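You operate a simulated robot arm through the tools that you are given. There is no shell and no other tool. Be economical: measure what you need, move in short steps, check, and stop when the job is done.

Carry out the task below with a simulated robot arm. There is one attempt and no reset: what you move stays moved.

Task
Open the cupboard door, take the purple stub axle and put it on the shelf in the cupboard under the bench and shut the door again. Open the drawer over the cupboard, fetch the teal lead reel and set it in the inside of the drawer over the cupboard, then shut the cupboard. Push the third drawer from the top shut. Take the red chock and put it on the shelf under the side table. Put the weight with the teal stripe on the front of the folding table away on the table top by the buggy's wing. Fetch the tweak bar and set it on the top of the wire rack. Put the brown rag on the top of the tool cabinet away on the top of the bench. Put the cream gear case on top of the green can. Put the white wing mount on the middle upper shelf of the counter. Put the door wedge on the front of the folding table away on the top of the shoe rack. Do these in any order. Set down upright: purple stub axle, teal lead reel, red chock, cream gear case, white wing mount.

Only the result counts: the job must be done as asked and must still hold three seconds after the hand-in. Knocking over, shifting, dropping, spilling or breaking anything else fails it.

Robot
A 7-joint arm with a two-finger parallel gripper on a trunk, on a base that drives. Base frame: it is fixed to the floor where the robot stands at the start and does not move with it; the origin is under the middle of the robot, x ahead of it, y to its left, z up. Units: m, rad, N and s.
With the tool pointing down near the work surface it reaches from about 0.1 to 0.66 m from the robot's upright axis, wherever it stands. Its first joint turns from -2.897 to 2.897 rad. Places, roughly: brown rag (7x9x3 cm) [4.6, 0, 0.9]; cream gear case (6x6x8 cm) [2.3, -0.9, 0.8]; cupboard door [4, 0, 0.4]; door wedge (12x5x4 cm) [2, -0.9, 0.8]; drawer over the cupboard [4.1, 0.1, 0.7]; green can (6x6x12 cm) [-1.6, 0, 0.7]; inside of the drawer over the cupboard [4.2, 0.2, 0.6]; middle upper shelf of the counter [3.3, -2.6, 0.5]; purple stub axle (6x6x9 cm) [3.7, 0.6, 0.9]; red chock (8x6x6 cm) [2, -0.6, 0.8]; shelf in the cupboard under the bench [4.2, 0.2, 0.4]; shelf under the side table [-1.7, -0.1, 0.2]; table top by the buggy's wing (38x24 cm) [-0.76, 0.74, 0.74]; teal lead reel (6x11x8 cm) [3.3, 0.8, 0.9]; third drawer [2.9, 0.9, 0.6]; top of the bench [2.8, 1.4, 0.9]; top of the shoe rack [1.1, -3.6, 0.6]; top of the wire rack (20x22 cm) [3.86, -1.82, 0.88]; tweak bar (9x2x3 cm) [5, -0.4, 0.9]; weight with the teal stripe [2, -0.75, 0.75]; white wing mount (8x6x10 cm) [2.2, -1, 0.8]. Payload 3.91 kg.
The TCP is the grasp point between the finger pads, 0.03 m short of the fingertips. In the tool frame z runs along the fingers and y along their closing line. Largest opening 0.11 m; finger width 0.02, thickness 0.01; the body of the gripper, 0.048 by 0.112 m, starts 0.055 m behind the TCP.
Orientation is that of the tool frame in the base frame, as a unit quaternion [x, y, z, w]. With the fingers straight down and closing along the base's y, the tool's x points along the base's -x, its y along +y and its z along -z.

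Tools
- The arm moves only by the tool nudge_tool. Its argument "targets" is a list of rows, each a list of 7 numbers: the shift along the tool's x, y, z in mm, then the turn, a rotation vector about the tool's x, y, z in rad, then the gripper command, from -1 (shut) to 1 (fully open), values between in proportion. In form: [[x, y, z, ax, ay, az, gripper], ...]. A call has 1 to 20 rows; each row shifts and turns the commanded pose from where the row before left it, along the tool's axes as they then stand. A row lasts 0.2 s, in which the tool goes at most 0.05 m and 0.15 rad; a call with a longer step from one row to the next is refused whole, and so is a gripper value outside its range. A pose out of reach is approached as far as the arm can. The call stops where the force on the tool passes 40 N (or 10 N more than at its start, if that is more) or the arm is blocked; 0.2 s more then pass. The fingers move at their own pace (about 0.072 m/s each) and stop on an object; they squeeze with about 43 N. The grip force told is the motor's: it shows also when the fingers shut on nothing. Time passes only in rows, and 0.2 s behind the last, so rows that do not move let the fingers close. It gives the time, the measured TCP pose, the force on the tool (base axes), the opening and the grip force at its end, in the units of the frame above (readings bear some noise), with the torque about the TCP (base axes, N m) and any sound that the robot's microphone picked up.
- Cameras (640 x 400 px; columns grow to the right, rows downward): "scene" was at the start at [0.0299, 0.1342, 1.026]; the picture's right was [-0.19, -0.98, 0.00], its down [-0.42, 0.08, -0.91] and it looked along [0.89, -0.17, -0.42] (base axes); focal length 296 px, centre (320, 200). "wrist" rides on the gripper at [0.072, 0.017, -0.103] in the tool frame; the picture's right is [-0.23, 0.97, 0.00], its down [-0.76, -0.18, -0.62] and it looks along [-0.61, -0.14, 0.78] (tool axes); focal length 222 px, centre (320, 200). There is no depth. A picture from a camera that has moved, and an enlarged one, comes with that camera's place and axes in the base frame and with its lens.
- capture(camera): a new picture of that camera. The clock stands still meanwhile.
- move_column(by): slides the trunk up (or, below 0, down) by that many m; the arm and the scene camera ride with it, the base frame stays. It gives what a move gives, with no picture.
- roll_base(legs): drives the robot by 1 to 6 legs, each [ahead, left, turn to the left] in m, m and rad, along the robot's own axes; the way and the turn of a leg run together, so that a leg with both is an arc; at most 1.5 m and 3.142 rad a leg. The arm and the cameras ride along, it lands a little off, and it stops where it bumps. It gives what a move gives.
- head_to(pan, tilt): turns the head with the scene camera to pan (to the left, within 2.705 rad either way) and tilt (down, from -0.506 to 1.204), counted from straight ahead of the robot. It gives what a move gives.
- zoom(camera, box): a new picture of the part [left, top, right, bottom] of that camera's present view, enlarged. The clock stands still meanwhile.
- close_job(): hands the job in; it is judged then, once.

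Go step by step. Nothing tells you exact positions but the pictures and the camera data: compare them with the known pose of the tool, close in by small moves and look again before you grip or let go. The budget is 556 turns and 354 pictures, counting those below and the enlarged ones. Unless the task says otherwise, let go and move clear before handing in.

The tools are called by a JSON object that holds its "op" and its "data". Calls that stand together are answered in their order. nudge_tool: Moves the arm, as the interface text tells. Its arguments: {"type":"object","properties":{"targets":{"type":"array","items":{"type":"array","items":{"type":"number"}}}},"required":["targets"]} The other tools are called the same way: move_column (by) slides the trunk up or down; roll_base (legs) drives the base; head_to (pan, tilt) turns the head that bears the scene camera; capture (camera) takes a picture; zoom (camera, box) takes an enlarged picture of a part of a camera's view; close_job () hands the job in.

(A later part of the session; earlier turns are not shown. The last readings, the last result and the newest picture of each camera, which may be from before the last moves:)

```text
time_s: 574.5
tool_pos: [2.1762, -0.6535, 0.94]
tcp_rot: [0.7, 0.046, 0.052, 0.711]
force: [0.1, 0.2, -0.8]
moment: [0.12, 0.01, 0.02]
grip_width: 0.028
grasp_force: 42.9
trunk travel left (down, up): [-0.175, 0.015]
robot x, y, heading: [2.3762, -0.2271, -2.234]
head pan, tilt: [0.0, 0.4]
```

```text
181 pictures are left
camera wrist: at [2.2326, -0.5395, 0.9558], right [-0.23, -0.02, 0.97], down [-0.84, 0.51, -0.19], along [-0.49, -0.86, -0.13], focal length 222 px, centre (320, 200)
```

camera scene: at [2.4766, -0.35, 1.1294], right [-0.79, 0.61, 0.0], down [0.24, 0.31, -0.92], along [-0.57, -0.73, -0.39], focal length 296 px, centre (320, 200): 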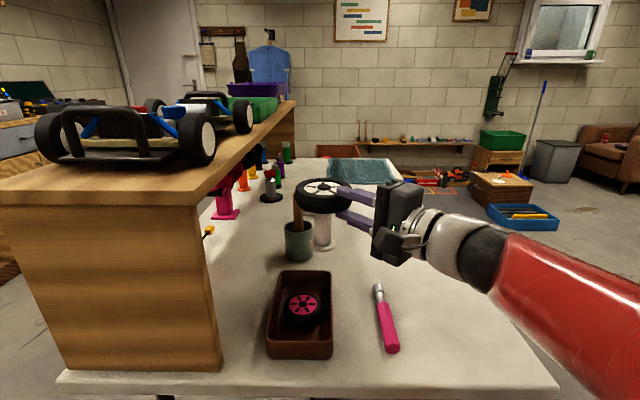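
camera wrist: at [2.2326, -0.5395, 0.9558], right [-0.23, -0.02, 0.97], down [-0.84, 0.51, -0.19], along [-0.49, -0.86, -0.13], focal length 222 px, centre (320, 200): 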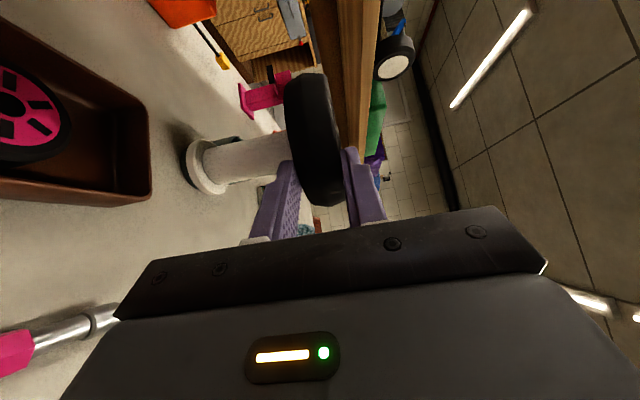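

{"op": "nudge_tool", "data": {"targets": [[0, 0, 0, 0, 0.149, 0, -1], [0, 0, 0, 0, 0.149, 0, -1], [0, 0, 0, 0, 0.149, 0, -1], [0, 0, 0, 0, 0.149, 0, -1], [0, 0, 0, 0, 0.149, 0, -1], [0, -15, 0, 0, 0, 0, -1]]}}

{"op": "capture", "data": {"camera": "scene"}}

{"op": "capture", "data": {"camera": "wrist"}}

```text
time_s: 575.9
tool_pos: [2.1749, -0.6539, 0.9239]
tcp_rot: [0.633, 0.303, 0.305, 0.643]
force: [-0.1, -0.6, -1.2]
moment: [0.05, 0.07, 0.01]
grip_width: 0.0281
grasp_force: 43.2
trunk travel left (down, up): [-0.175, 0.015]
robot x, y, heading: [2.3758, -0.2277, -2.237]
head pan, tilt: [0.0, 0.4]
```

```text
180 pictures are left
camera scene: at [2.4766, -0.35, 1.1294], right [-0.79, 0.61, 0.0], down [0.24, 0.31, -0.92], along [-0.57, -0.73, -0.39], focal length 296 px, centre (320, 200)
```

scene: 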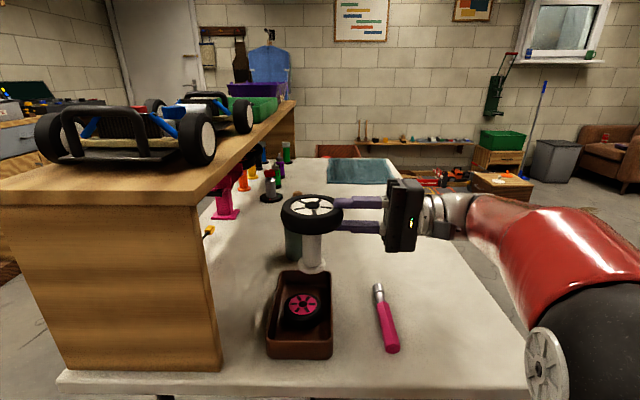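

```text
179 pictures are left
camera wrist: at [2.1404, -0.5312, 0.9398], right [-0.15, -0.16, 0.97], down [-0.96, -0.2, -0.18], along [0.23, -0.97, -0.13], focal length 222 px, centre (320, 200)
```

wrist: 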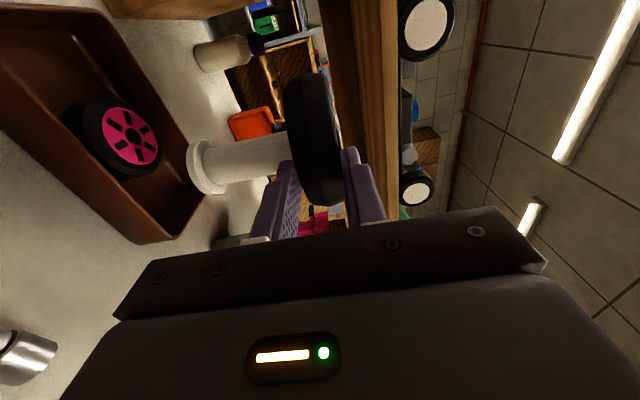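

{"op": "zoom", "data": {"camera": "scene", "box": [260, 170, 440, 290]}}

```text
3.33 times, centred on (350, 230) of scene
camera zoom: at [2.4766, -0.35, 1.1294], right [-0.79, 0.61, 0.0], down [0.24, 0.31, -0.92], along [-0.57, -0.73, -0.39], focal length 987 px, centre (220, 100)
```

zoom: 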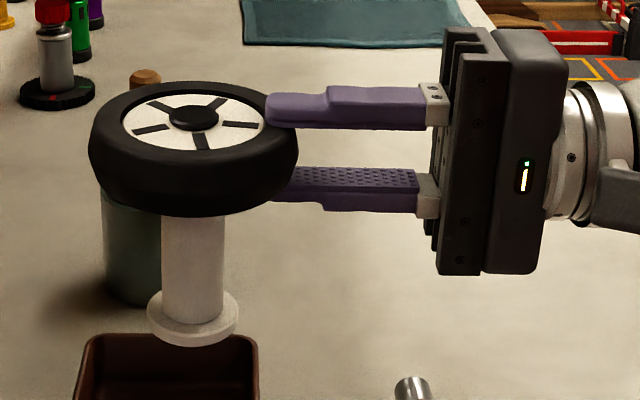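

Nicely upright. Slide it back under the shelf to its old spot.

{"op": "nudge_tool", "data": {"targets": [[6.9, 0, 42.8, 0, 0, 0, -1], [6.9, 0, 42.8, 0, 0, 0, -1], [6.9, 0, 42.8, 0, 0, 0, -1], [6.9, 0, 42.8, 0, 0, 0, -1]]}}

{"op": "capture", "data": {"camera": "wrist"}}

{"op": "capture", "data": {"camera": "scene"}}

```text
time_s: 576.9
tool_pos: [2.325, -0.7397, 0.9285]
tcp_rot: [0.635, 0.302, 0.303, 0.644]
force: [-0.6, 0.2, -2.8]
moment: [0.11, 0.09, 0.01]
grip_width: 0.0278
grasp_force: 42.7
trunk travel left (down, up): [-0.175, 0.015]
robot x, y, heading: [2.3759, -0.224, -2.232]
head pan, tilt: [0.0, 0.4]
```

```text
177 pictures are left
camera wrist: at [2.2907, -0.6175, 0.9433], right [-0.15, -0.16, 0.97], down [-0.96, -0.2, -0.18], along [0.22, -0.97, -0.13], focal length 222 px, centre (320, 200)
```

wrist: 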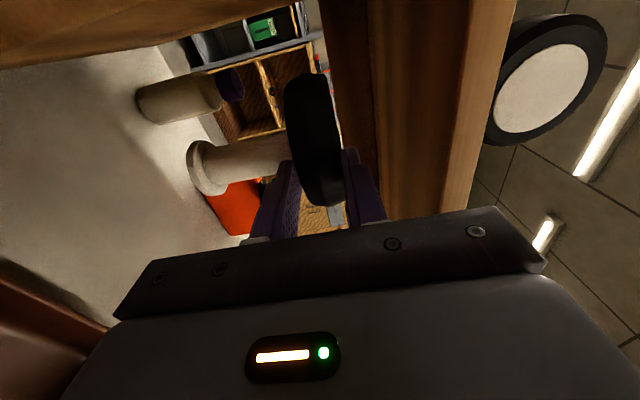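

```text
176 pictures are left
camera scene: at [2.4764, -0.35, 1.1294], right [-0.79, 0.61, 0.0], down [0.24, 0.31, -0.92], along [-0.57, -0.73, -0.39], focal length 296 px, centre (320, 200)
```

scene: 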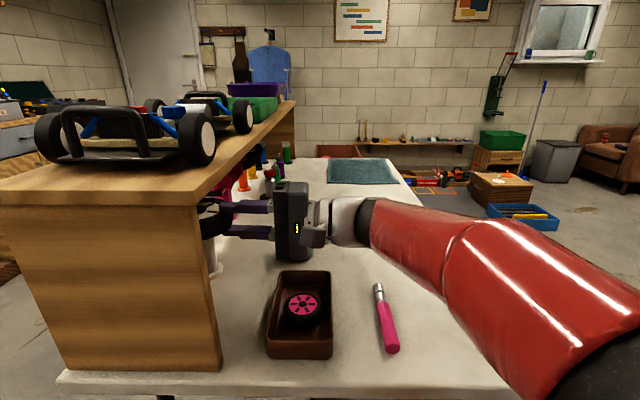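

{"op": "nudge_tool", "data": {"targets": [[0, -30, 0, 0, 0, 0, -1], [0, -25, 0, 0, 0, 0, -1]]}}

{"op": "capture", "data": {"camera": "wrist"}}

{"op": "nudge_tool", "data": {"targets": [[0, -3, 0, 0, 0, 0, -1], [0, -3, 0, 0, 0, 0, -1], [0, -3, 0, 0, 0, 0, -1]]}}

```text
time_s: 577.5
tool_pos: [2.3253, -0.7403, 0.8724]
tcp_rot: [0.633, 0.302, 0.304, 0.645]
force: [-0.6, -0.6, -1.0]
moment: [0.06, 0.04, -0.02]
grip_width: 0.0279
grasp_force: 43.3
trunk travel left (down, up): [-0.175, 0.015]
robot x, y, heading: [2.372, -0.227, -2.233]
head pan, tilt: [0.0, 0.4]
```

```text
175 pictures are left
camera wrist: at [2.2907, -0.6179, 0.8873], right [-0.15, -0.16, 0.97], down [-0.96, -0.2, -0.18], along [0.22, -0.97, -0.13], focal length 222 px, centre (320, 200)
```

wrist: 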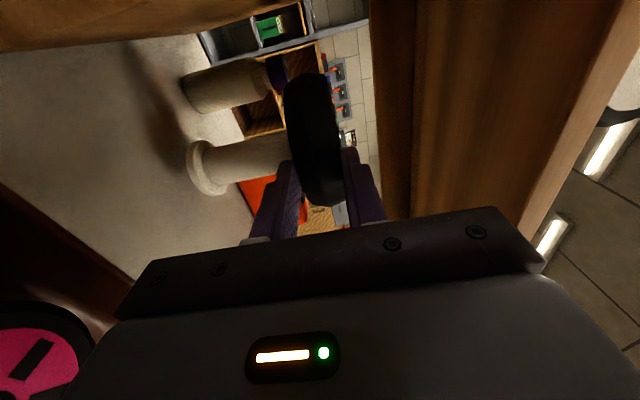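

```text
time_s: 578.3
tool_pos: [2.3254, -0.7415, 0.8624]
tcp_rot: [0.633, 0.303, 0.304, 0.644]
force: [-0.1, -0.4, -1.4]
moment: [0.08, 0.07, -0.01]
grip_width: 0.0279
grasp_force: 43.2
trunk travel left (down, up): [-0.175, 0.015]
robot x, y, heading: [2.3745, -0.2285, -2.23]
head pan, tilt: [0.0, 0.4]
```

{"op": "zoom", "data": {"camera": "scene", "box": [180, 170, 380, 370]}}

```text
2.00 times, centred on (280, 270) of scene
camera zoom: at [2.4767, -0.3501, 1.1294], right [-0.79, 0.61, 0.0], down [0.24, 0.31, -0.92], along [-0.57, -0.73, -0.39], focal length 592 px, centre (400, 60)
```

zoom: 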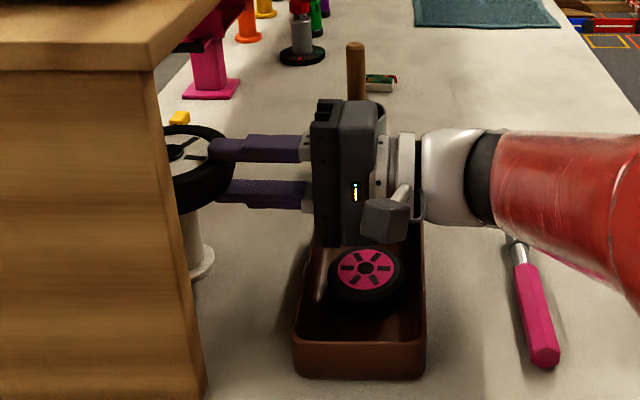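

{"op": "nudge_tool", "data": {"targets": [[0, -2, 0, 0, 0, 0, -1], [0, -2, 0, 0, 0, 0, -1], [0, 0, 0, 0, 0, 0, -1]]}}

```text
time_s: 579.1
tool_pos: [2.3264, -0.7404, 0.8596]
tcp_rot: [0.633, 0.303, 0.304, 0.644]
force: [1.0, -0.2, -1.1]
moment: [0.04, 0.07, -0.03]
grip_width: 0.0282
grasp_force: 43.2
trunk travel left (down, up): [-0.175, 0.015]
robot x, y, heading: [2.3788, -0.2289, -2.231]
head pan, tilt: [0.0, 0.4]
```

{"op": "nudge_tool", "data": {"targets": [[0, -2, 0, 0, 0, 0, -1], [0, -2, 0, 0, 0, 0, -1], [0, 0, 0, 0, 0, 0, -1]]}}

{"op": "capture", "data": {"camera": "wrist"}}

```text
time_s: 579.9
tool_pos: [2.3275, -0.7408, 0.8544]
tcp_rot: [0.634, 0.302, 0.304, 0.644]
force: [-0.8, 0.5, -1.7]
moment: [0.07, 0.05, -0.01]
grip_width: 0.028
grasp_force: 43.0
trunk travel left (down, up): [-0.175, 0.015]
robot x, y, heading: [2.3771, -0.2291, -2.233]
head pan, tilt: [0.0, 0.4]
```

```text
173 pictures are left
camera wrist: at [2.2921, -0.6183, 0.8704], right [-0.15, -0.16, 0.97], down [-0.96, -0.2, -0.18], along [0.22, -0.97, -0.13], focal length 222 px, centre (320, 200)
```

wrist: 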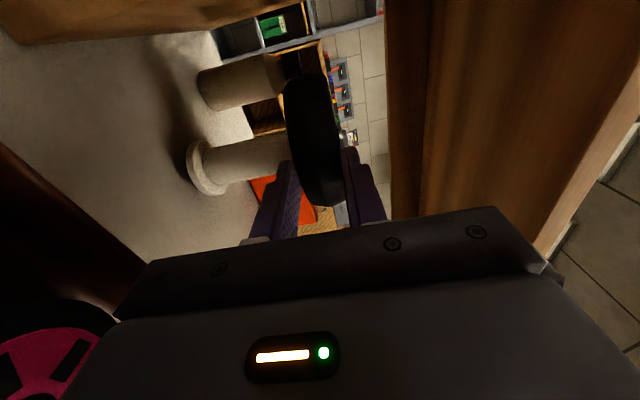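

{"op": "nudge_tool", "data": {"targets": [[0, -2, 0, 0, 0, 0, -1], [0, -2, 0, 0, 0, 0, -1], [0, 0, 0, 0, 0, 0, -1]]}}

```text
time_s: 580.7
tool_pos: [2.3269, -0.7412, 0.8504]
tcp_rot: [0.634, 0.303, 0.303, 0.643]
force: [-0.7, 0.5, -1.6]
moment: [0.07, 0.08, -0.03]
grip_width: 0.0278
grasp_force: 43.3
trunk travel left (down, up): [-0.175, 0.015]
robot x, y, heading: [2.3731, -0.2303, -2.236]
head pan, tilt: [0.0, 0.4]
```

{"op": "nudge_tool", "data": {"targets": [[0, -1.5, 0, 0, 0, 0, -1], [0, -1.5, 0, 0, 0, 0, -1], [0, 0, 0, 0, 0, 0, -1]]}}

{"op": "zoom", "data": {"camera": "scene", "box": [180, 170, 380, 370]}}

```text
time_s: 581.5
tool_pos: [2.3277, -0.7415, 0.8474]
tcp_rot: [0.634, 0.303, 0.304, 0.644]
force: [0.4, 0.1, -1.1]
moment: [0.08, 0.06, -0.01]
grip_width: 0.0279
grasp_force: 43.2
trunk travel left (down, up): [-0.175, 0.015]
robot x, y, heading: [2.3754, -0.2315, -2.233]
head pan, tilt: [0.0, 0.4]
```

```text
2.00 times, centred on (280, 270) of scene
camera zoom: at [2.4767, -0.3501, 1.1294], right [-0.79, 0.61, 0.0], down [0.24, 0.31, -0.92], along [-0.57, -0.73, -0.39], focal length 592 px, centre (400, 60)
```

zoom: 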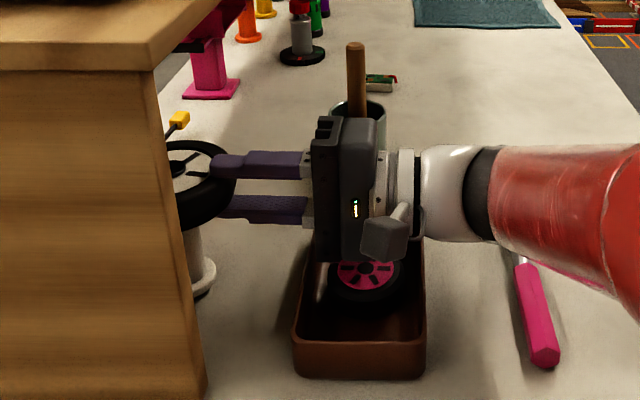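

{"op": "nudge_tool", "data": {"targets": [[0, -1.5, 0, 0, 0, 0, -1], [0, -1, 0, 0, 0, 0, -1], [0, 0, 0, 0, 0, 0, -1]]}}

{"op": "zoom", "data": {"camera": "wrist", "box": [160, 40, 360, 220]}}

```text
time_s: 582.3
tool_pos: [2.3262, -0.7424, 0.844]
tcp_rot: [0.634, 0.303, 0.304, 0.643]
force: [0.0, -0.7, -1.9]
moment: [0.08, 0.07, -0.01]
grip_width: 0.0281
grasp_force: 43.3
trunk travel left (down, up): [-0.175, 0.015]
robot x, y, heading: [2.3733, -0.226, -2.234]
head pan, tilt: [0.0, 0.4]
```

```text
2.22 times, centred on (260, 130) of wrist
camera zoom: at [2.2919, -0.6184, 0.8604], right [-0.15, -0.16, 0.97], down [-0.96, -0.2, -0.18], along [0.22, -0.97, -0.13], focal length 494 px, centre (453, 356)
```

zoom: 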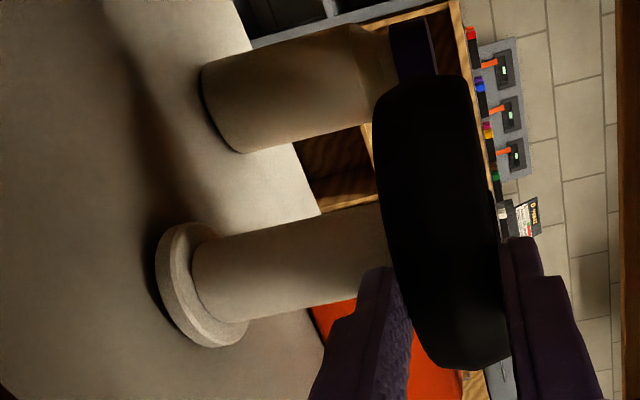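

{"op": "nudge_tool", "data": {"targets": [[0, -1, 0, 0, 0, 0, -1], [0, -1, 0, 0, 0, 0, -1], [0, 0, 0, 0, 0, 0, -1]]}}

```text
time_s: 583.1
tool_pos: [2.3254, -0.7416, 0.8434]
tcp_rot: [0.634, 0.302, 0.305, 0.643]
force: [-0.7, -0.4, -1.8]
moment: [0.07, 0.05, -0.03]
grip_width: 0.0282
grasp_force: 42.8
trunk travel left (down, up): [-0.175, 0.015]
robot x, y, heading: [2.3712, -0.2291, -2.231]
head pan, tilt: [0.0, 0.4]
```

{"op": "nudge_tool", "data": {"targets": [[0, -1, 0, 0, 0, 0, -1], [0, -1, 0, 0, 0, 0, -1], [0, 0, 0, 0, 0, 0, -1]]}}

```text
time_s: 583.9
tool_pos: [2.326, -0.7404, 0.8417]
tcp_rot: [0.634, 0.302, 0.304, 0.644]
force: [0.4, 0.1, -2.0]
moment: [0.04, 0.06, -0.01]
grip_width: 0.0284
grasp_force: 42.9
trunk travel left (down, up): [-0.175, 0.015]
robot x, y, heading: [2.3786, -0.2292, -2.237]
head pan, tilt: [0.0, 0.4]
```

{"op": "zoom", "data": {"camera": "scene", "box": [240, 220, 360, 330]}}

{"op": "zoom", "data": {"camera": "scene", "box": [190, 220, 310, 330]}}

```text
3.64 times, centred on (300, 275) of scene
camera zoom: at [2.4767, -0.3501, 1.1294], right [-0.79, 0.61, 0.0], down [0.24, 0.31, -0.92], along [-0.57, -0.73, -0.39], focal length 1077 px, centre (393, -73)
```

zoom: 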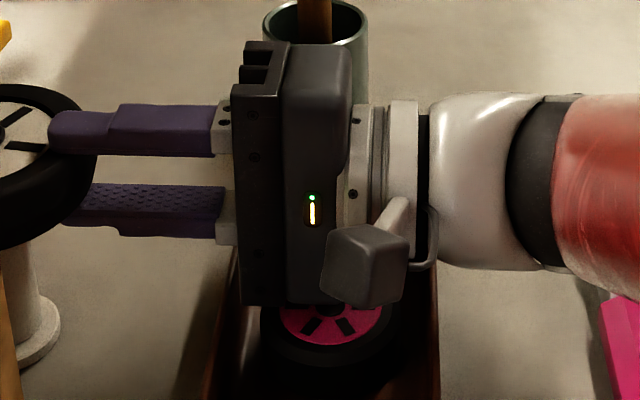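

```text
3.64 times, centred on (250, 275) of scene
camera zoom: at [2.4767, -0.3501, 1.1294], right [-0.79, 0.61, 0.0], down [0.24, 0.31, -0.92], along [-0.57, -0.73, -0.39], focal length 1077 px, centre (574, -73)
```

zoom: 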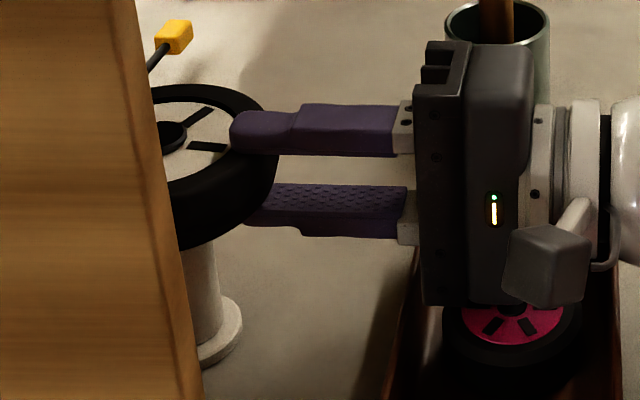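

Base appears at table level. Release gently and withdraw straight back.

{"op": "nudge_tool", "data": {"targets": [[0, -0.5, 0, 0, 0, 0, -0.4], [0, 0, 0, 0, 0, 0, -0.3], [0, 0, 0, 0, 0, 0, -0.1], [0, 0, 0, 0, 0, 0, -0.1]]}}

{"op": "capture", "data": {"camera": "wrist"}}

```text
time_s: 584.9
tool_pos: [2.3254, -0.7413, 0.841]
tcp_rot: [0.633, 0.303, 0.304, 0.644]
force: [0.5, -0.6, 0.2]
moment: [-0.01, -0.04, -0.04]
grip_width: 0.0494
grasp_force: 0.0
trunk travel left (down, up): [-0.175, 0.015]
robot x, y, heading: [2.3725, -0.2238, -2.232]
head pan, tilt: [0.0, 0.4]
```

```text
168 pictures are left
camera wrist: at [2.2918, -0.6187, 0.8564], right [-0.15, -0.16, 0.97], down [-0.96, -0.2, -0.18], along [0.22, -0.97, -0.13], focal length 222 px, centre (320, 200)
```

wrist: 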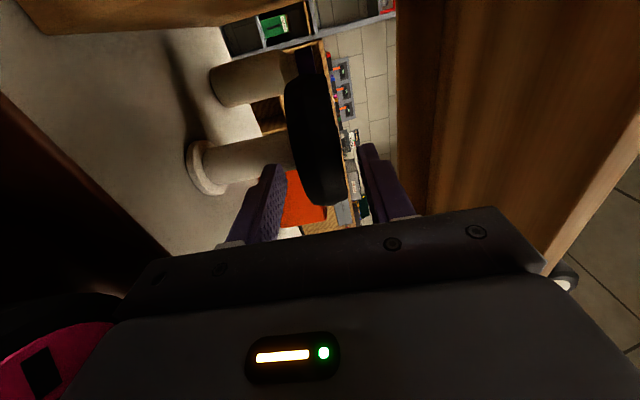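

{"op": "nudge_tool", "data": {"targets": [[0, 5, 0, 0, 0, 0, -0.1], [0, 0, -25, 0, 0, 0, -0.1], [0, 0, -35, 0, 0, 0, -0.1], [0, 0, -40, 0, 0, 0, -0.1], [0, 20, -40, 0, 0, 0, -0.1], [0, 40, 0, 0, 0, 0, -0.1]]}}

{"op": "capture", "data": {"camera": "wrist"}}

{"op": "capture", "data": {"camera": "scene"}}

```text
time_s: 586.3
tool_pos: [2.2155, -0.652, 0.9043]
tcp_rot: [0.634, 0.302, 0.305, 0.643]
force: [0.6, 0.8, 1.0]
moment: [-0.02, -0.01, 0.0]
grip_width: 0.0495
grasp_force: 0.1
trunk travel left (down, up): [-0.175, 0.015]
robot x, y, heading: [2.3754, -0.2254, -2.234]
head pan, tilt: [0.0, 0.4]
```

```text
167 pictures are left
camera wrist: at [2.1819, -0.5297, 0.9194], right [-0.15, -0.16, 0.97], down [-0.96, -0.2, -0.18], along [0.22, -0.97, -0.13], focal length 222 px, centre (320, 200)
```

wrist: 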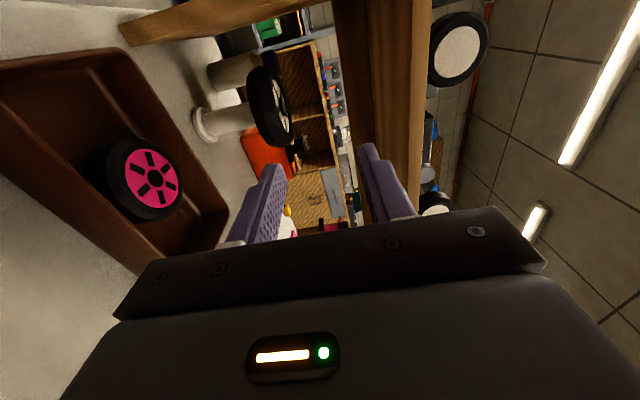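

```text
166 pictures are left
camera scene: at [2.4766, -0.3502, 1.1294], right [-0.79, 0.61, 0.0], down [0.24, 0.31, -0.92], along [-0.57, -0.73, -0.39], focal length 296 px, centre (320, 200)
```

scene: 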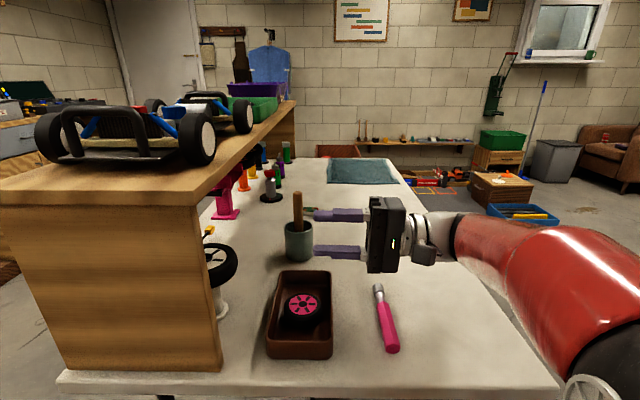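

Stand is upright again. I'll back off and compare its place with the earlier front picture.

{"op": "roll_base", "data": {"legs": [[0, -1.0, 0], [0, 0, 1.564], [0, -0.72, 0]]}}

{"op": "head_to", "data": {"pan": 0, "tilt": 0.45}}

{"op": "capture", "data": {"camera": "scene"}}

{"op": "zoom", "data": {"camera": "scene", "box": [250, 100, 410, 200]}}

```text
time_s: 598.8
tool_pos: [1.5722, -0.3496, 0.9045]
tcp_rot: [0.236, 0.661, 0.669, 0.243]
force: [0.0, -0.8, -0.3]
moment: [0.01, 0.02, -0.02]
grip_width: 0.0498
grasp_force: 0.0
trunk travel left (down, up): [-0.175, 0.015]
robot x, y, heading: [1.15, -0.1866, -0.666]
head pan, tilt: [0.0, 0.4]
```

```text
time_s: 599.4
tool_pos: [1.5719, -0.3496, 0.9035]
tcp_rot: [0.235, 0.661, 0.67, 0.242]
force: [0.4, 1.0, -0.6]
moment: [-0.02, 0.0, 0.0]
grip_width: 0.0495
grasp_force: 0.1
trunk travel left (down, up): [-0.175, 0.015]
robot x, y, heading: [1.1501, -0.1879, -0.67]
head pan, tilt: [0.0, 0.45]
```

```text
165 pictures are left
camera scene: at [1.2682, -0.0894, 1.1248], right [-0.62, -0.79, 0.0], down [-0.34, 0.27, -0.9], along [0.71, -0.56, -0.44], focal length 296 px, centre (320, 200)
```

scene: 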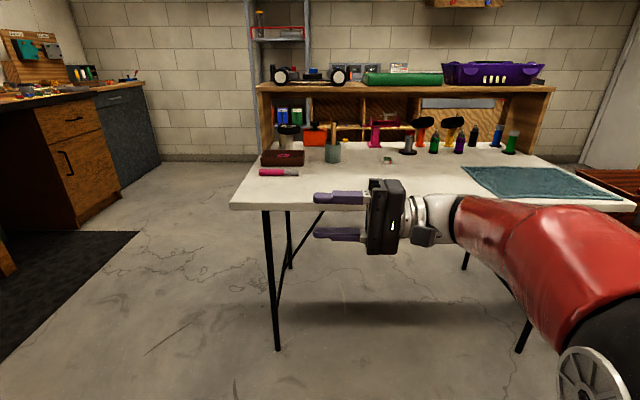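

```text
4.00 times, centred on (330, 150) of scene
camera zoom: at [1.2682, -0.0894, 1.1248], right [-0.62, -0.79, 0.0], down [-0.34, 0.27, -0.9], along [0.71, -0.56, -0.44], focal length 1184 px, centre (280, 400)
```

zoom: 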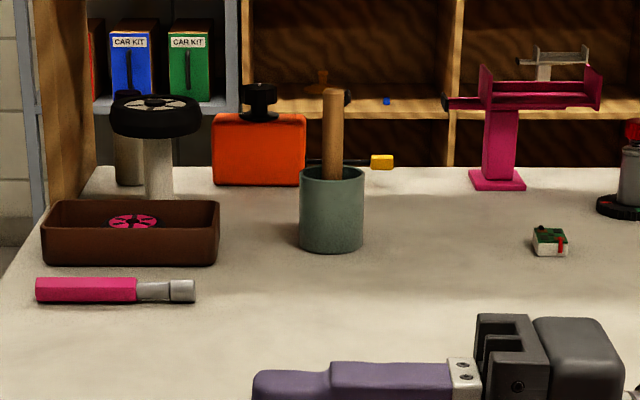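

The stand is back within about a centimetre. Now restore the wrist to nominal and drive to the bench.

{"op": "nudge_tool", "data": {"targets": [[0, 0, 0, 0.143, 0, 0, 1], [0, 0, 0, 0.143, 0, 0, 1], [0, 0, 0, 0.143, 0, 0, 1], [0, 0, 0, 0.143, 0, 0, 1], [0, 0, 0, 0.143, 0, 0, 1], [0, 0, 0, 0.143, 0, 0, 1], [0, 0, 0, 0.143, 0, 0, 1], [0, 0, 0, 0.143, 0, 0, 1], [0, 0, 0, 0.143, 0, 0, 1], [0, 0, 0, 0.143, 0, 0, 1], [0, 0, 0, 0.141, 0, 0, 1]]}}

{"op": "roll_base", "data": {"legs": [[0, 0.9, 0], [1.3, 0, 0], [0, 0, 1.571]]}}

{"op": "head_to", "data": {"pan": 0, "tilt": 0.3}}

{"op": "capture", "data": {"camera": "scene"}}

```text
time_s: 601.8
tool_pos: [1.5724, -0.3508, 0.9035]
tcp_rot: [0.339, 0.941, 0.005, 0.005]
force: [-0.5, 1.2, 0.0]
moment: [0.03, 0.02, 0.0]
grip_width: 0.1102
grasp_force: 0.1
trunk travel left (down, up): [-0.175, 0.015]
robot x, y, heading: [1.1511, -0.1881, -0.666]
head pan, tilt: [0.0, 0.45]
```

```text
time_s: 616.5
tool_pos: [2.883, 0.1596, 0.9047]
tcp_rot: [-0.434, 0.901, 0.007, 0.0]
force: [0.5, -0.5, 0.2]
moment: [0.0, -0.02, 0.01]
grip_width: 0.1099
grasp_force: 0.0
trunk travel left (down, up): [-0.175, 0.015]
robot x, y, heading: [2.7273, -0.2676, 0.923]
head pan, tilt: [0.0, 0.45]
```

```text
time_s: 617.2
tool_pos: [2.8823, 0.1607, 0.904]
tcp_rot: [-0.434, 0.901, 0.007, -0.001]
force: [0.1, -0.7, -0.9]
moment: [0.0, -0.02, -0.02]
grip_width: 0.1099
grasp_force: 0.0
trunk travel left (down, up): [-0.175, 0.015]
robot x, y, heading: [2.7263, -0.2686, 0.924]
head pan, tilt: [0.0, 0.3]
```

```text
163 pictures are left
camera scene: at [2.6255, -0.1488, 1.1386], right [0.8, -0.6, 0.0], down [-0.18, -0.24, -0.96], along [0.58, 0.76, -0.3], focal length 296 px, centre (320, 200)
```

scene: 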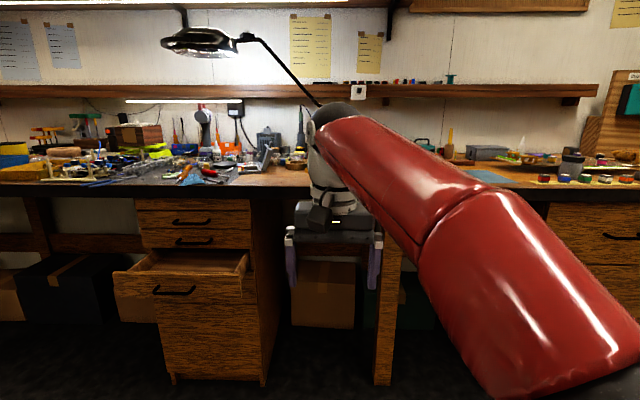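

Third drawer stands open at about u 1.68. I'll close the gripper, point it at the drawer front and push.

{"op": "roll_base", "data": {"legs": [[0, 0.48, 0]]}}

{"op": "nudge_tool", "data": {"targets": [[0, 0, 45, 0, 0, 0, -1], [0, 0, 45, 0, 0, 0, -1], [0, 0, 45, 0, 0, 0, -1], [0, 0, 45, 0, 0, 0, -1], [0, 0, 45, 0, 0, 0, -1], [0, 0, 45, 0, 0, 0, -1], [0, 0, 45, 0, 0, 0, -1], [0, 0, 0, 0, -0.15, 0, -1], [0, 0, 0, 0, -0.15, 0, -1], [0, 0, 0, 0, -0.15, 0, -1], [0, 0, 0, 0, -0.15, 0, -1], [0, 0, 0, 0, -0.15, 0, -1], [0, 0, 0, 0, -0.15, 0, -1], [0, 0, 0, 0, -0.15, 0, -1], [0, 0, 0, 0, -0.15, 0, -1], [0, 0, 0, 0, -0.15, 0, -1]]}}

{"op": "head_to", "data": {"pan": 0.1, "tilt": 0.5}}

{"op": "capture", "data": {"camera": "scene"}}

{"op": "capture", "data": {"camera": "wrist"}}

```text
time_s: 620.0
tool_pos: [2.5013, 0.4492, 0.9041]
tcp_rot: [-0.435, 0.9, 0.008, -0.001]
force: [-0.3, 0.2, 0.1]
moment: [-0.03, 0.02, -0.04]
grip_width: 0.11
grasp_force: 0.1
trunk travel left (down, up): [-0.175, 0.015]
robot x, y, heading: [2.3451, 0.0202, 0.922]
head pan, tilt: [0.0, 0.3]
```

```text
time_s: 623.4
tool_pos: [2.4969, 0.5067, 0.6024]
tcp_rot: [-0.335, 0.704, 0.278, 0.561]
force: [-0.2, -0.1, 0.1]
moment: [-0.01, -0.01, 0.03]
grip_width: 0.0001
grasp_force: 37.8
out of reach, approached as far as the arm can: row 13, 14, 15, 16
trunk travel left (down, up): [-0.175, 0.015]
robot x, y, heading: [2.3449, 0.0228, 0.923]
head pan, tilt: [0.0, 0.3]
```

```text
time_s: 624.1
tool_pos: [2.4989, 0.5066, 0.6011]
tcp_rot: [-0.335, 0.704, 0.278, 0.561]
force: [-0.9, -0.5, 0.0]
moment: [-0.02, 0.02, 0.0]
grip_width: 0.0002
grasp_force: 37.6
trunk travel left (down, up): [-0.175, 0.015]
robot x, y, heading: [2.3465, 0.0238, 0.922]
head pan, tilt: [0.099, 0.499]
```

```text
162 pictures are left
camera scene: at [2.2355, 0.1427, 1.1203], right [0.85, -0.52, 0.0], down [-0.25, -0.41, -0.88], along [0.46, 0.75, -0.48], focal length 296 px, centre (320, 200)
```

scene: 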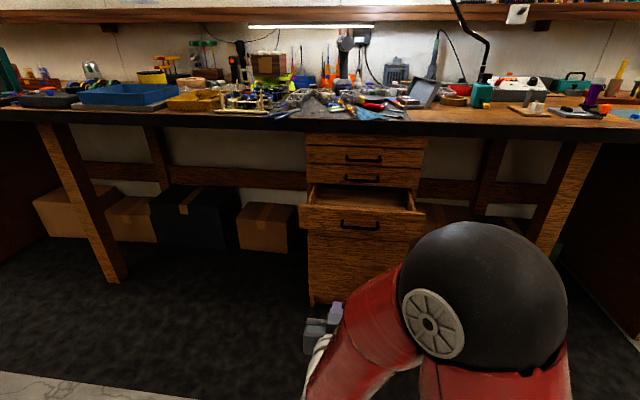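

```text
161 pictures are left
camera wrist: at [2.4125, 0.4271, 0.5539], right [-0.73, 0.64, 0.24], down [-0.13, -0.47, 0.88], along [0.67, 0.61, 0.42], focal length 222 px, centre (320, 200)
```

wrist: 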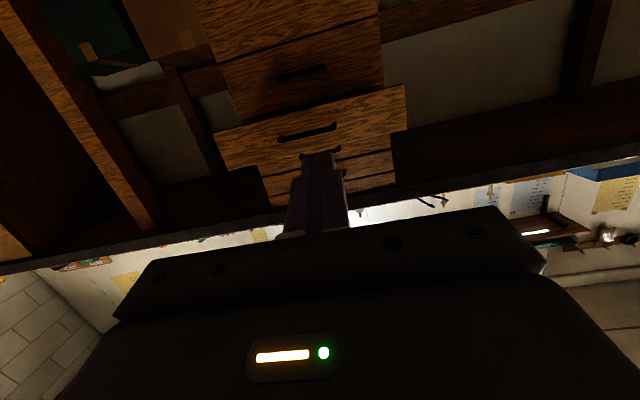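

{"op": "roll_base", "data": {"legs": [[0.34, -0.04, 0]]}}

{"op": "capture", "data": {"camera": "wrist"}}

{"op": "capture", "data": {"camera": "scene"}}

```text
time_s: 626.4
tool_pos: [2.7346, 0.7549, 0.6009]
tcp_rot: [-0.336, 0.704, 0.277, 0.56]
force: [-3.0, 4.7, -13.7]
moment: [-0.16, -0.14, -0.03]
grip_width: 0.0
grasp_force: 37.7
trunk travel left (down, up): [-0.175, 0.015]
robot x, y, heading: [2.5864, 0.2685, 0.923]
head pan, tilt: [0.099, 0.499]
```

```text
160 pictures are left
camera wrist: at [2.6492, 0.6757, 0.5528], right [-0.73, 0.64, 0.23], down [-0.13, -0.46, 0.88], along [0.67, 0.61, 0.42], focal length 222 px, centre (320, 200)
```

wrist: 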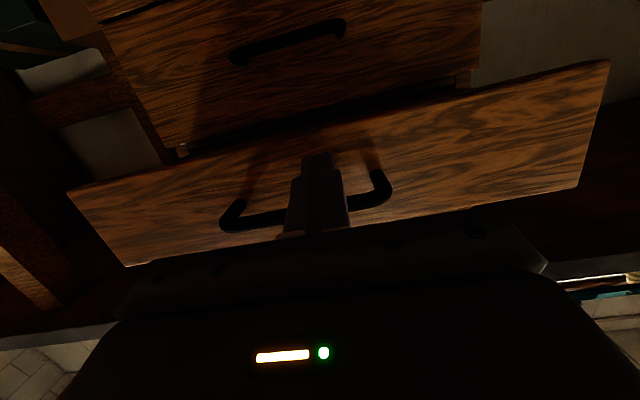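

```text
159 pictures are left
camera scene: at [2.4727, 0.3918, 1.12], right [0.85, -0.52, 0.0], down [-0.25, -0.41, -0.88], along [0.46, 0.75, -0.48], focal length 296 px, centre (320, 200)
```

scene: 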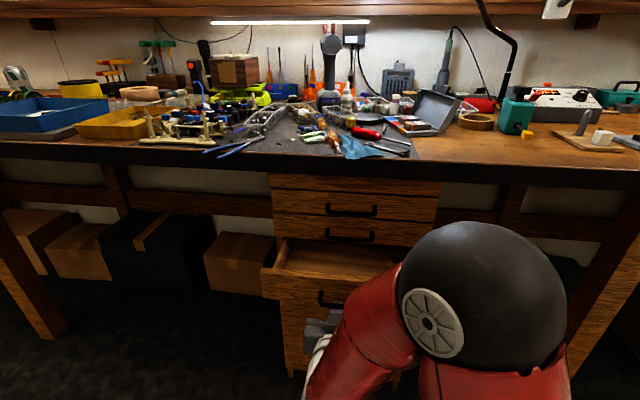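

Finger rests against the drawer. Push forward.

{"op": "nudge_tool", "data": {"targets": [[-3.2, 0, 14.6, 0, 0, 0, -1], [-3.2, 0, 14.6, 0, 0, 0, -1], [-3.2, 0, 14.6, 0, 0, 0, -1], [-3.2, 0, 14.6, 0, 0, 0, -1], [-3.2, 0, 14.6, 0, 0, 0, -1], [-3.2, 0, 14.6, 0, 0, 0, -1]]}}

{"op": "capture", "data": {"camera": "scene"}}

```text
time_s: 627.8
tool_pos: [2.7914, 0.826, 0.6012]
tcp_rot: [-0.336, 0.705, 0.276, 0.56]
force: [2.5, -2.3, -9.4]
moment: [-0.09, -0.04, -0.04]
grip_width: 0.0001
grasp_force: 38.0
trunk travel left (down, up): [-0.175, 0.015]
robot x, y, heading: [2.5861, 0.274, 0.924]
head pan, tilt: [0.099, 0.499]
```

```text
158 pictures are left
camera scene: at [2.4731, 0.3914, 1.1202], right [0.85, -0.52, 0.0], down [-0.25, -0.41, -0.88], along [0.46, 0.75, -0.48], focal length 296 px, centre (320, 200)
```

scene: 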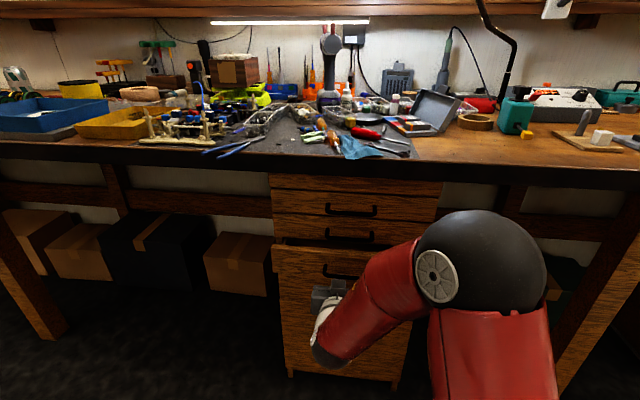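

{"op": "nudge_tool", "data": {"targets": [[-2.2, 0, 9.8, 0, 0, 0, -1], [-2.2, 0, 9.8, 0, 0, 0, -1], [-2.2, 0, 9.8, 0, 0, 0, -1], [-2.2, 0, 9.8, 0, 0, 0, -1], [-2.2, 0, 9.8, 0, 0, 0, -1], [-2.2, 0, 9.8, 0, 0, 0, -1]]}}

{"op": "zoom", "data": {"camera": "scene", "box": [240, 160, 460, 310]}}

```text
time_s: 629.1
tool_pos: [2.8202, 0.8664, 0.5971]
tcp_rot: [-0.34, 0.706, 0.277, 0.556]
force: [-3.6, -7.8, 2.1]
moment: [0.1, -0.05, -0.06]
grip_width: 0.0
grasp_force: 37.5
trunk travel left (down, up): [-0.175, 0.015]
robot x, y, heading: [2.5821, 0.2703, 0.927]
head pan, tilt: [0.099, 0.499]
stopped in row 6: the force on the tool passed its limit at 54 N (the readings are from after the stop); the commanded pose is now the measured one
```

```text
2.67 times, centred on (350, 235) of scene
camera zoom: at [2.472, 0.3899, 1.1206], right [0.85, -0.52, 0.0], down [-0.25, -0.41, -0.88], along [0.46, 0.75, -0.48], focal length 790 px, centre (240, 107)
```

zoom: 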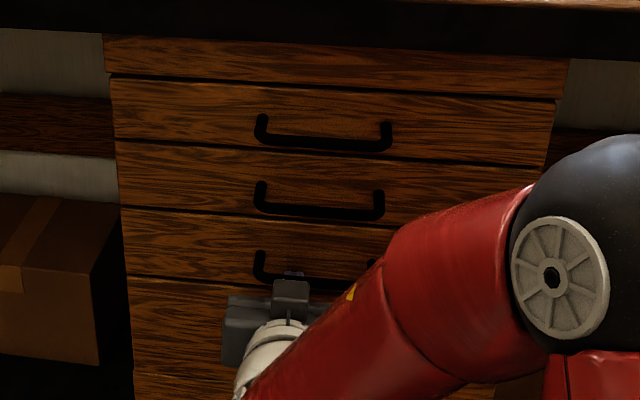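

Drawer shut. Withdraw straight back and check it stays.

{"op": "nudge_tool", "data": {"targets": [[4, 0, -19, 0, 0, 0, -1], [9, 0, -39, 0, 0, 0, -1], [9, 0, -39, 0, 0, 0, -1]]}}

{"op": "roll_base", "data": {"legs": [[-0.35, 0, 0]]}}

{"op": "capture", "data": {"camera": "scene"}}

```text
time_s: 629.9
tool_pos: [2.7589, 0.7886, 0.5991]
tcp_rot: [-0.339, 0.706, 0.276, 0.556]
force: [-0.2, 0.5, 0.1]
moment: [0.0, 0.0, 0.01]
grip_width: 0.0
grasp_force: 37.6
trunk travel left (down, up): [-0.175, 0.015]
robot x, y, heading: [2.583, 0.2692, 0.928]
head pan, tilt: [0.099, 0.499]
```

```text
time_s: 632.2
tool_pos: [2.5514, 0.5123, 0.5993]
tcp_rot: [-0.341, 0.706, 0.277, 0.556]
force: [-0.6, -0.7, 0.2]
moment: [0.02, 0.01, -0.02]
grip_width: 0.0
grasp_force: 37.7
trunk travel left (down, up): [-0.175, 0.015]
robot x, y, heading: [2.3774, -0.009, 0.928]
head pan, tilt: [0.099, 0.499]
```

```text
156 pictures are left
camera scene: at [2.2645, 0.1144, 1.1203], right [0.86, -0.52, 0.0], down [-0.25, -0.41, -0.88], along [0.46, 0.75, -0.48], focal length 296 px, centre (320, 200)
```

scene: 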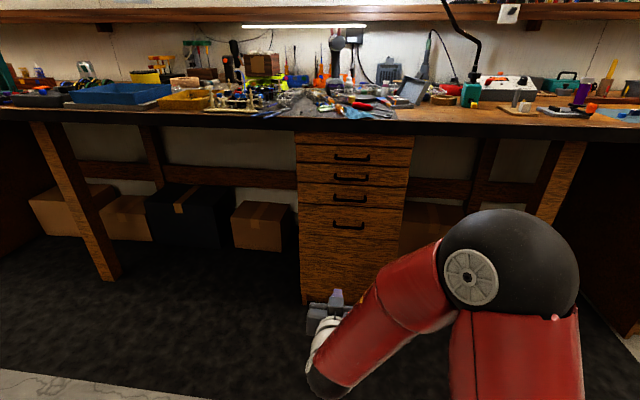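

Drawer is shut. Restore the tool, move along the bench and look at the cupboard and objects.

{"op": "nudge_tool", "data": {"targets": [[0, 0, 0, 0, 0.15, 0, -1], [0, 0, 0, 0, 0.15, 0, 0], [0, 0, 0, 0, 0.15, 0, 1], [0, 0, 0, 0, 0.15, 0, 1], [0, 0, 0, 0, 0.15, 0, 1], [0, 0, 0, 0, 0.15, 0, 1], [0, 0, 0, 0, 0.15, 0, 1], [0, 0, 0, 0, 0.15, 0, 1], [0, 0, 0, 0, 0.15, 0, 1], [0, 0, -45, 0, 0, 0, 1], [0, 0, -45, 0, 0, 0, 1], [0, 0, -45, 0, 0, 0, 1], [0, 0, -45, 0, 0, 0, 1], [0, 0, -45, 0, 0, 0, 1], [0, 0, -45, 0, 0, 0, 1], [0, 0, -45, 0, 0, 0, 1]]}}

{"op": "roll_base", "data": {"legs": [[0, -0.85, 0]]}}

{"op": "head_to", "data": {"pan": 0.5, "tilt": 0.35}}

{"op": "capture", "data": {"camera": "scene"}}

{"op": "head_to", "data": {"pan": -0.5, "tilt": 0.35}}

{"op": "capture", "data": {"camera": "scene"}}

```text
time_s: 635.6
tool_pos: [2.5545, 0.5112, 0.9124]
tcp_rot: [-0.438, 0.899, 0.003, -0.007]
force: [0.1, -0.1, 0.8]
moment: [0.0, 0.02, -0.02]
grip_width: 0.11
grasp_force: 0.1
trunk travel left (down, up): [-0.175, 0.015]
robot x, y, heading: [2.3742, -0.0043, 0.923]
head pan, tilt: [0.099, 0.499]
```

```text
time_s: 640.1
tool_pos: [3.2289, 0.0077, 0.9139]
tcp_rot: [-0.442, 0.897, 0.004, -0.007]
force: [0.7, -1.1, -0.7]
moment: [0.0, 0.01, 0.0]
grip_width: 0.11
grasp_force: 0.1
trunk travel left (down, up): [-0.175, 0.015]
robot x, y, heading: [3.0539, -0.5109, 0.93]
head pan, tilt: [0.099, 0.499]
```

```text
time_s: 641.0
tool_pos: [3.2284, 0.0075, 0.913]
tcp_rot: [-0.442, 0.897, 0.003, -0.007]
force: [-0.7, 0.9, 0.5]
moment: [0.04, -0.01, -0.01]
grip_width: 0.1101
grasp_force: 0.1
trunk travel left (down, up): [-0.175, 0.015]
robot x, y, heading: [3.0563, -0.5095, 0.93]
head pan, tilt: [0.499, 0.351]
```

```text
155 pictures are left
camera scene: at [2.9082, -0.3783, 1.1339], right [0.99, -0.14, 0.0], down [-0.05, -0.34, -0.94], along [0.13, 0.93, -0.34], focal length 296 px, centre (320, 200)
```

scene: 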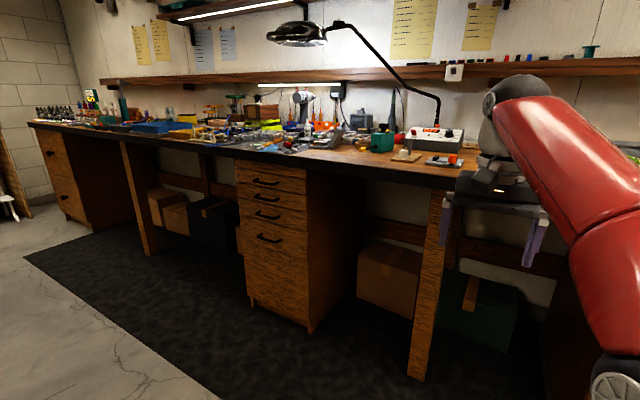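

```text
time_s: 642.2
tool_pos: [3.2286, 0.0066, 0.9128]
tcp_rot: [-0.442, 0.897, 0.004, -0.006]
force: [0.3, 0.0, 0.1]
moment: [-0.02, 0.02, 0.01]
grip_width: 0.1099
grasp_force: 0.1
trunk travel left (down, up): [-0.175, 0.015]
robot x, y, heading: [3.0585, -0.5112, 0.931]
head pan, tilt: [-0.499, 0.351]
```

```text
154 pictures are left
camera scene: at [2.9797, -0.4312, 1.134], right [0.42, -0.91, 0.0], down [-0.31, -0.14, -0.94], along [0.85, 0.4, -0.34], focal length 296 px, centre (320, 200)
```

scene: 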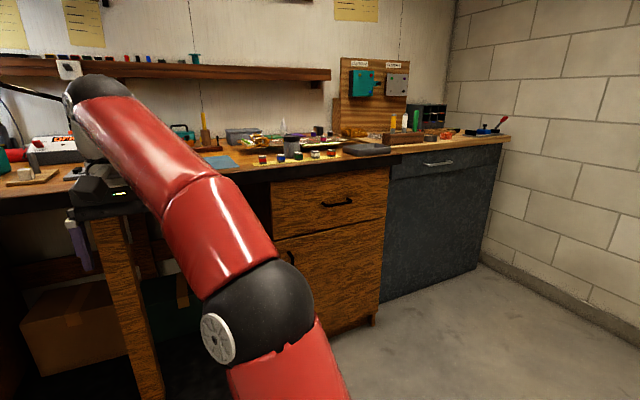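

{"op": "nudge_tool", "data": {"targets": [[2.5, -48, 0, 0, 0, 0.1, 1], [2.5, -48, 0, 0, 0, 0.1, 1], [2.5, -48, 0, 0, 0, 0.1, 1], [2.5, -48, 0, 0, 0, 0.1, 1], [2.5, -48, 0, 0, 0, 0.1, 1], [2.5, -48, 0, 0, 0, 0.1, 1], [2.5, -48, 0, 0, 0, 0.1, 1], [2.5, -48, 0, 0, 0, 0.1, 1], [2.5, -48, 0, 0, 0, 0.1, 1], [2.5, -48, 0, 0, 0, 0.1, 1]]}}

{"op": "head_to", "data": {"pan": 0.1, "tilt": 0.35}}

{"op": "capture", "data": {"camera": "scene"}}

{"op": "zoom", "data": {"camera": "scene", "box": [120, 90, 360, 220]}}

```text
time_s: 644.4
tool_pos: [3.4133, -0.4137, 0.9086]
tcp_rot: [0.043, 0.999, 0.001, -0.009]
force: [0.7, 0.2, 0.6]
moment: [0.0, 0.05, 0.02]
grip_width: 0.1098
grasp_force: 0.1
trunk travel left (down, up): [-0.175, 0.015]
robot x, y, heading: [3.0551, -0.5131, 0.935]
head pan, tilt: [-0.499, 0.351]
```

```text
time_s: 645.4
tool_pos: [3.4138, -0.4145, 0.9092]
tcp_rot: [0.043, 0.999, 0.0, -0.007]
force: [-0.1, -0.6, 0.2]
moment: [0.0, 0.02, 0.03]
grip_width: 0.11
grasp_force: 0.0
trunk travel left (down, up): [-0.175, 0.015]
robot x, y, heading: [3.0569, -0.5111, 0.935]
head pan, tilt: [0.099, 0.351]
```

```text
153 pictures are left
camera scene: at [2.9431, -0.3907, 1.134], right [0.86, -0.51, 0.0], down [-0.18, -0.29, -0.94], along [0.48, 0.81, -0.34], focal length 296 px, centre (320, 200)
```

scene: 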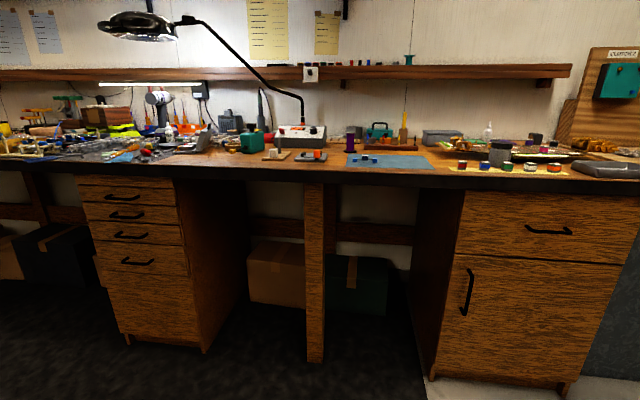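

```text
2.67 times, centred on (240, 155) of scene
camera zoom: at [2.9431, -0.3907, 1.134], right [0.86, -0.51, 0.0], down [-0.18, -0.29, -0.94], along [0.48, 0.81, -0.34], focal length 790 px, centre (533, 320)
```

zoom: 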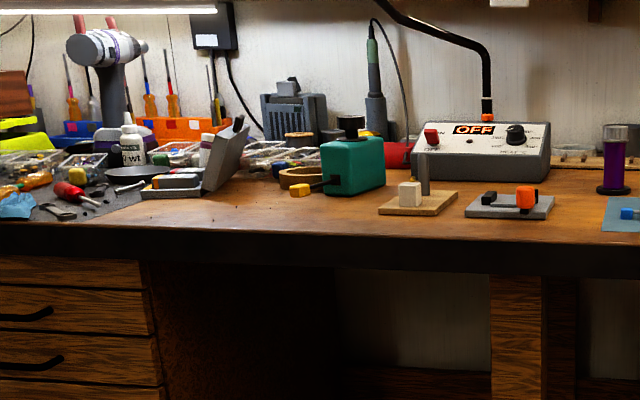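

I see the teal reel, the purple stub axle and the cupboard (handle at the door's left, hinge right). First open the door: line up with its handle.

{"op": "nudge_tool", "data": {"targets": [[2.5, 48, 0, 0, 0, -0.1, 1], [2.5, 48, 0, 0, 0, -0.1, 1], [2.5, 48, 0, 0, 0, -0.1, 1], [2.5, 48, 0, 0, 0, -0.1, 1], [2.5, 48, 0, 0, 0, -0.1, 1], [2.5, 48, 0, 0, 0, -0.1, 1], [2.5, 48, 0, 0, 0, -0.1, 1], [2.5, 48, 0, 0, 0, -0.1, 1], [2.5, 48, 0, 0, 0, -0.1, 1], [2.5, 48, 0, 0, 0, -0.1, 1]]}}

{"op": "roll_base", "data": {"legs": [[0, -0.3, -0.03]]}}

{"op": "move_column", "data": {"by": -0.15}}

{"op": "nudge_tool", "data": {"targets": [[0, 0, 40, 0, 0, 0, 1], [0, 0, 40, 0, 0, 0, 1], [0, 0, 40, 0, 0, 0, 1], [0, 0, 40, 0, 0, 0, 1], [0, 0, 40, 0, 0, 0, 1], [0, 0, 0, 0, -0.15, 0, 1], [0, 0, 0, 0, -0.15, 0, 1], [0, 0, 0, 0, -0.15, 0, 1], [0, 0, 0, 0, -0.15, 0, 1], [0, 0, 0, 0, -0.15, 0, 1], [0, 0, 0, 0, -0.15, 0, 1], [0, 0, 0, 0, -0.15, 0, 1], [0, 0, 0, 0, -0.15, 0, 1], [0, 0, 0, 0, -0.15, 0, 1], [0, 0, 0, 0, -0.15, 0, 1]]}}

{"op": "head_to", "data": {"pan": 0.0, "tilt": 0.5}}

{"op": "capture", "data": {"camera": "scene"}}

{"op": "capture", "data": {"camera": "wrist"}}

```text
time_s: 647.6
tool_pos: [3.2277, 0.0042, 0.9131]
tcp_rot: [-0.442, 0.897, 0.004, -0.007]
force: [-0.2, -0.4, 0.4]
moment: [0.04, 0.0, 0.0]
grip_width: 0.1098
grasp_force: 0.2
trunk travel left (down, up): [-0.175, 0.015]
robot x, y, heading: [3.0574, -0.512, 0.934]
head pan, tilt: [0.099, 0.351]
```

```text
time_s: 649.7
tool_pos: [3.4809, -0.1819, 0.9138]
tcp_rot: [-0.427, 0.904, 0.004, -0.006]
force: [-0.1, 0.3, -0.7]
moment: [-0.02, 0.01, 0.03]
grip_width: 0.11
grasp_force: 0.2
trunk travel left (down, up): [-0.175, 0.015]
robot x, y, heading: [3.2891, -0.6918, 0.907]
head pan, tilt: [0.099, 0.351]
```

```text
time_s: 651.4
tool_pos: [3.4815, -0.1819, 0.7647]
tcp_rot: [-0.428, 0.904, 0.004, -0.006]
force: [-0.2, 0.4, 0.2]
moment: [-0.01, 0.01, 0.02]
grip_width: 0.1099
grasp_force: 0.0
trunk travel left (down, up): [-0.025, 0.165]
robot x, y, heading: [3.2896, -0.6975, 0.905]
head pan, tilt: [0.099, 0.351]
```

```text
time_s: 654.6
tool_pos: [3.4781, -0.1824, 0.5645]
tcp_rot: [-0.31, 0.665, 0.296, 0.612]
force: [-0.5, 0.3, 0.7]
moment: [0.03, -0.02, -0.01]
grip_width: 0.1098
grasp_force: 0.0
trunk travel left (down, up): [-0.025, 0.165]
robot x, y, heading: [3.2957, -0.6897, 0.9]
head pan, tilt: [0.099, 0.351]
```

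```text
time_s: 655.3
tool_pos: [3.4786, -0.1819, 0.5638]
tcp_rot: [-0.31, 0.666, 0.295, 0.611]
force: [-1.0, -0.2, 0.1]
moment: [0.03, 0.02, 0.04]
grip_width: 0.1099
grasp_force: 0.0
trunk travel left (down, up): [-0.025, 0.165]
robot x, y, heading: [3.2897, -0.6945, 0.906]
head pan, tilt: [0.0, 0.499]
```

```text
151 pictures are left
camera scene: at [3.1903, -0.5757, 0.9703], right [0.78, -0.62, 0.0], down [-0.3, -0.38, -0.88], along [0.54, 0.69, -0.48], focal length 296 px, centre (320, 200)
```

scene: 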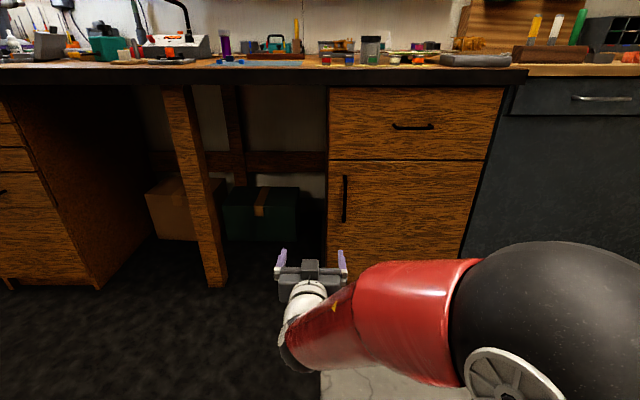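

```text
150 pictures are left
camera wrist: at [3.3957, -0.2538, 0.4999], right [-0.74, 0.63, 0.24], down [-0.21, -0.55, 0.81], along [0.64, 0.55, 0.54], focal length 222 px, centre (320, 200)
```

wrist: 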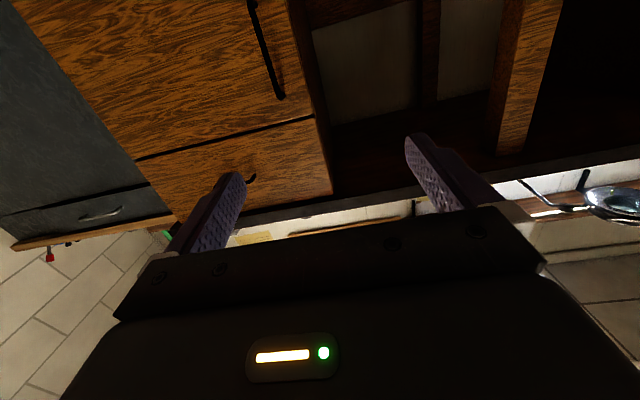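

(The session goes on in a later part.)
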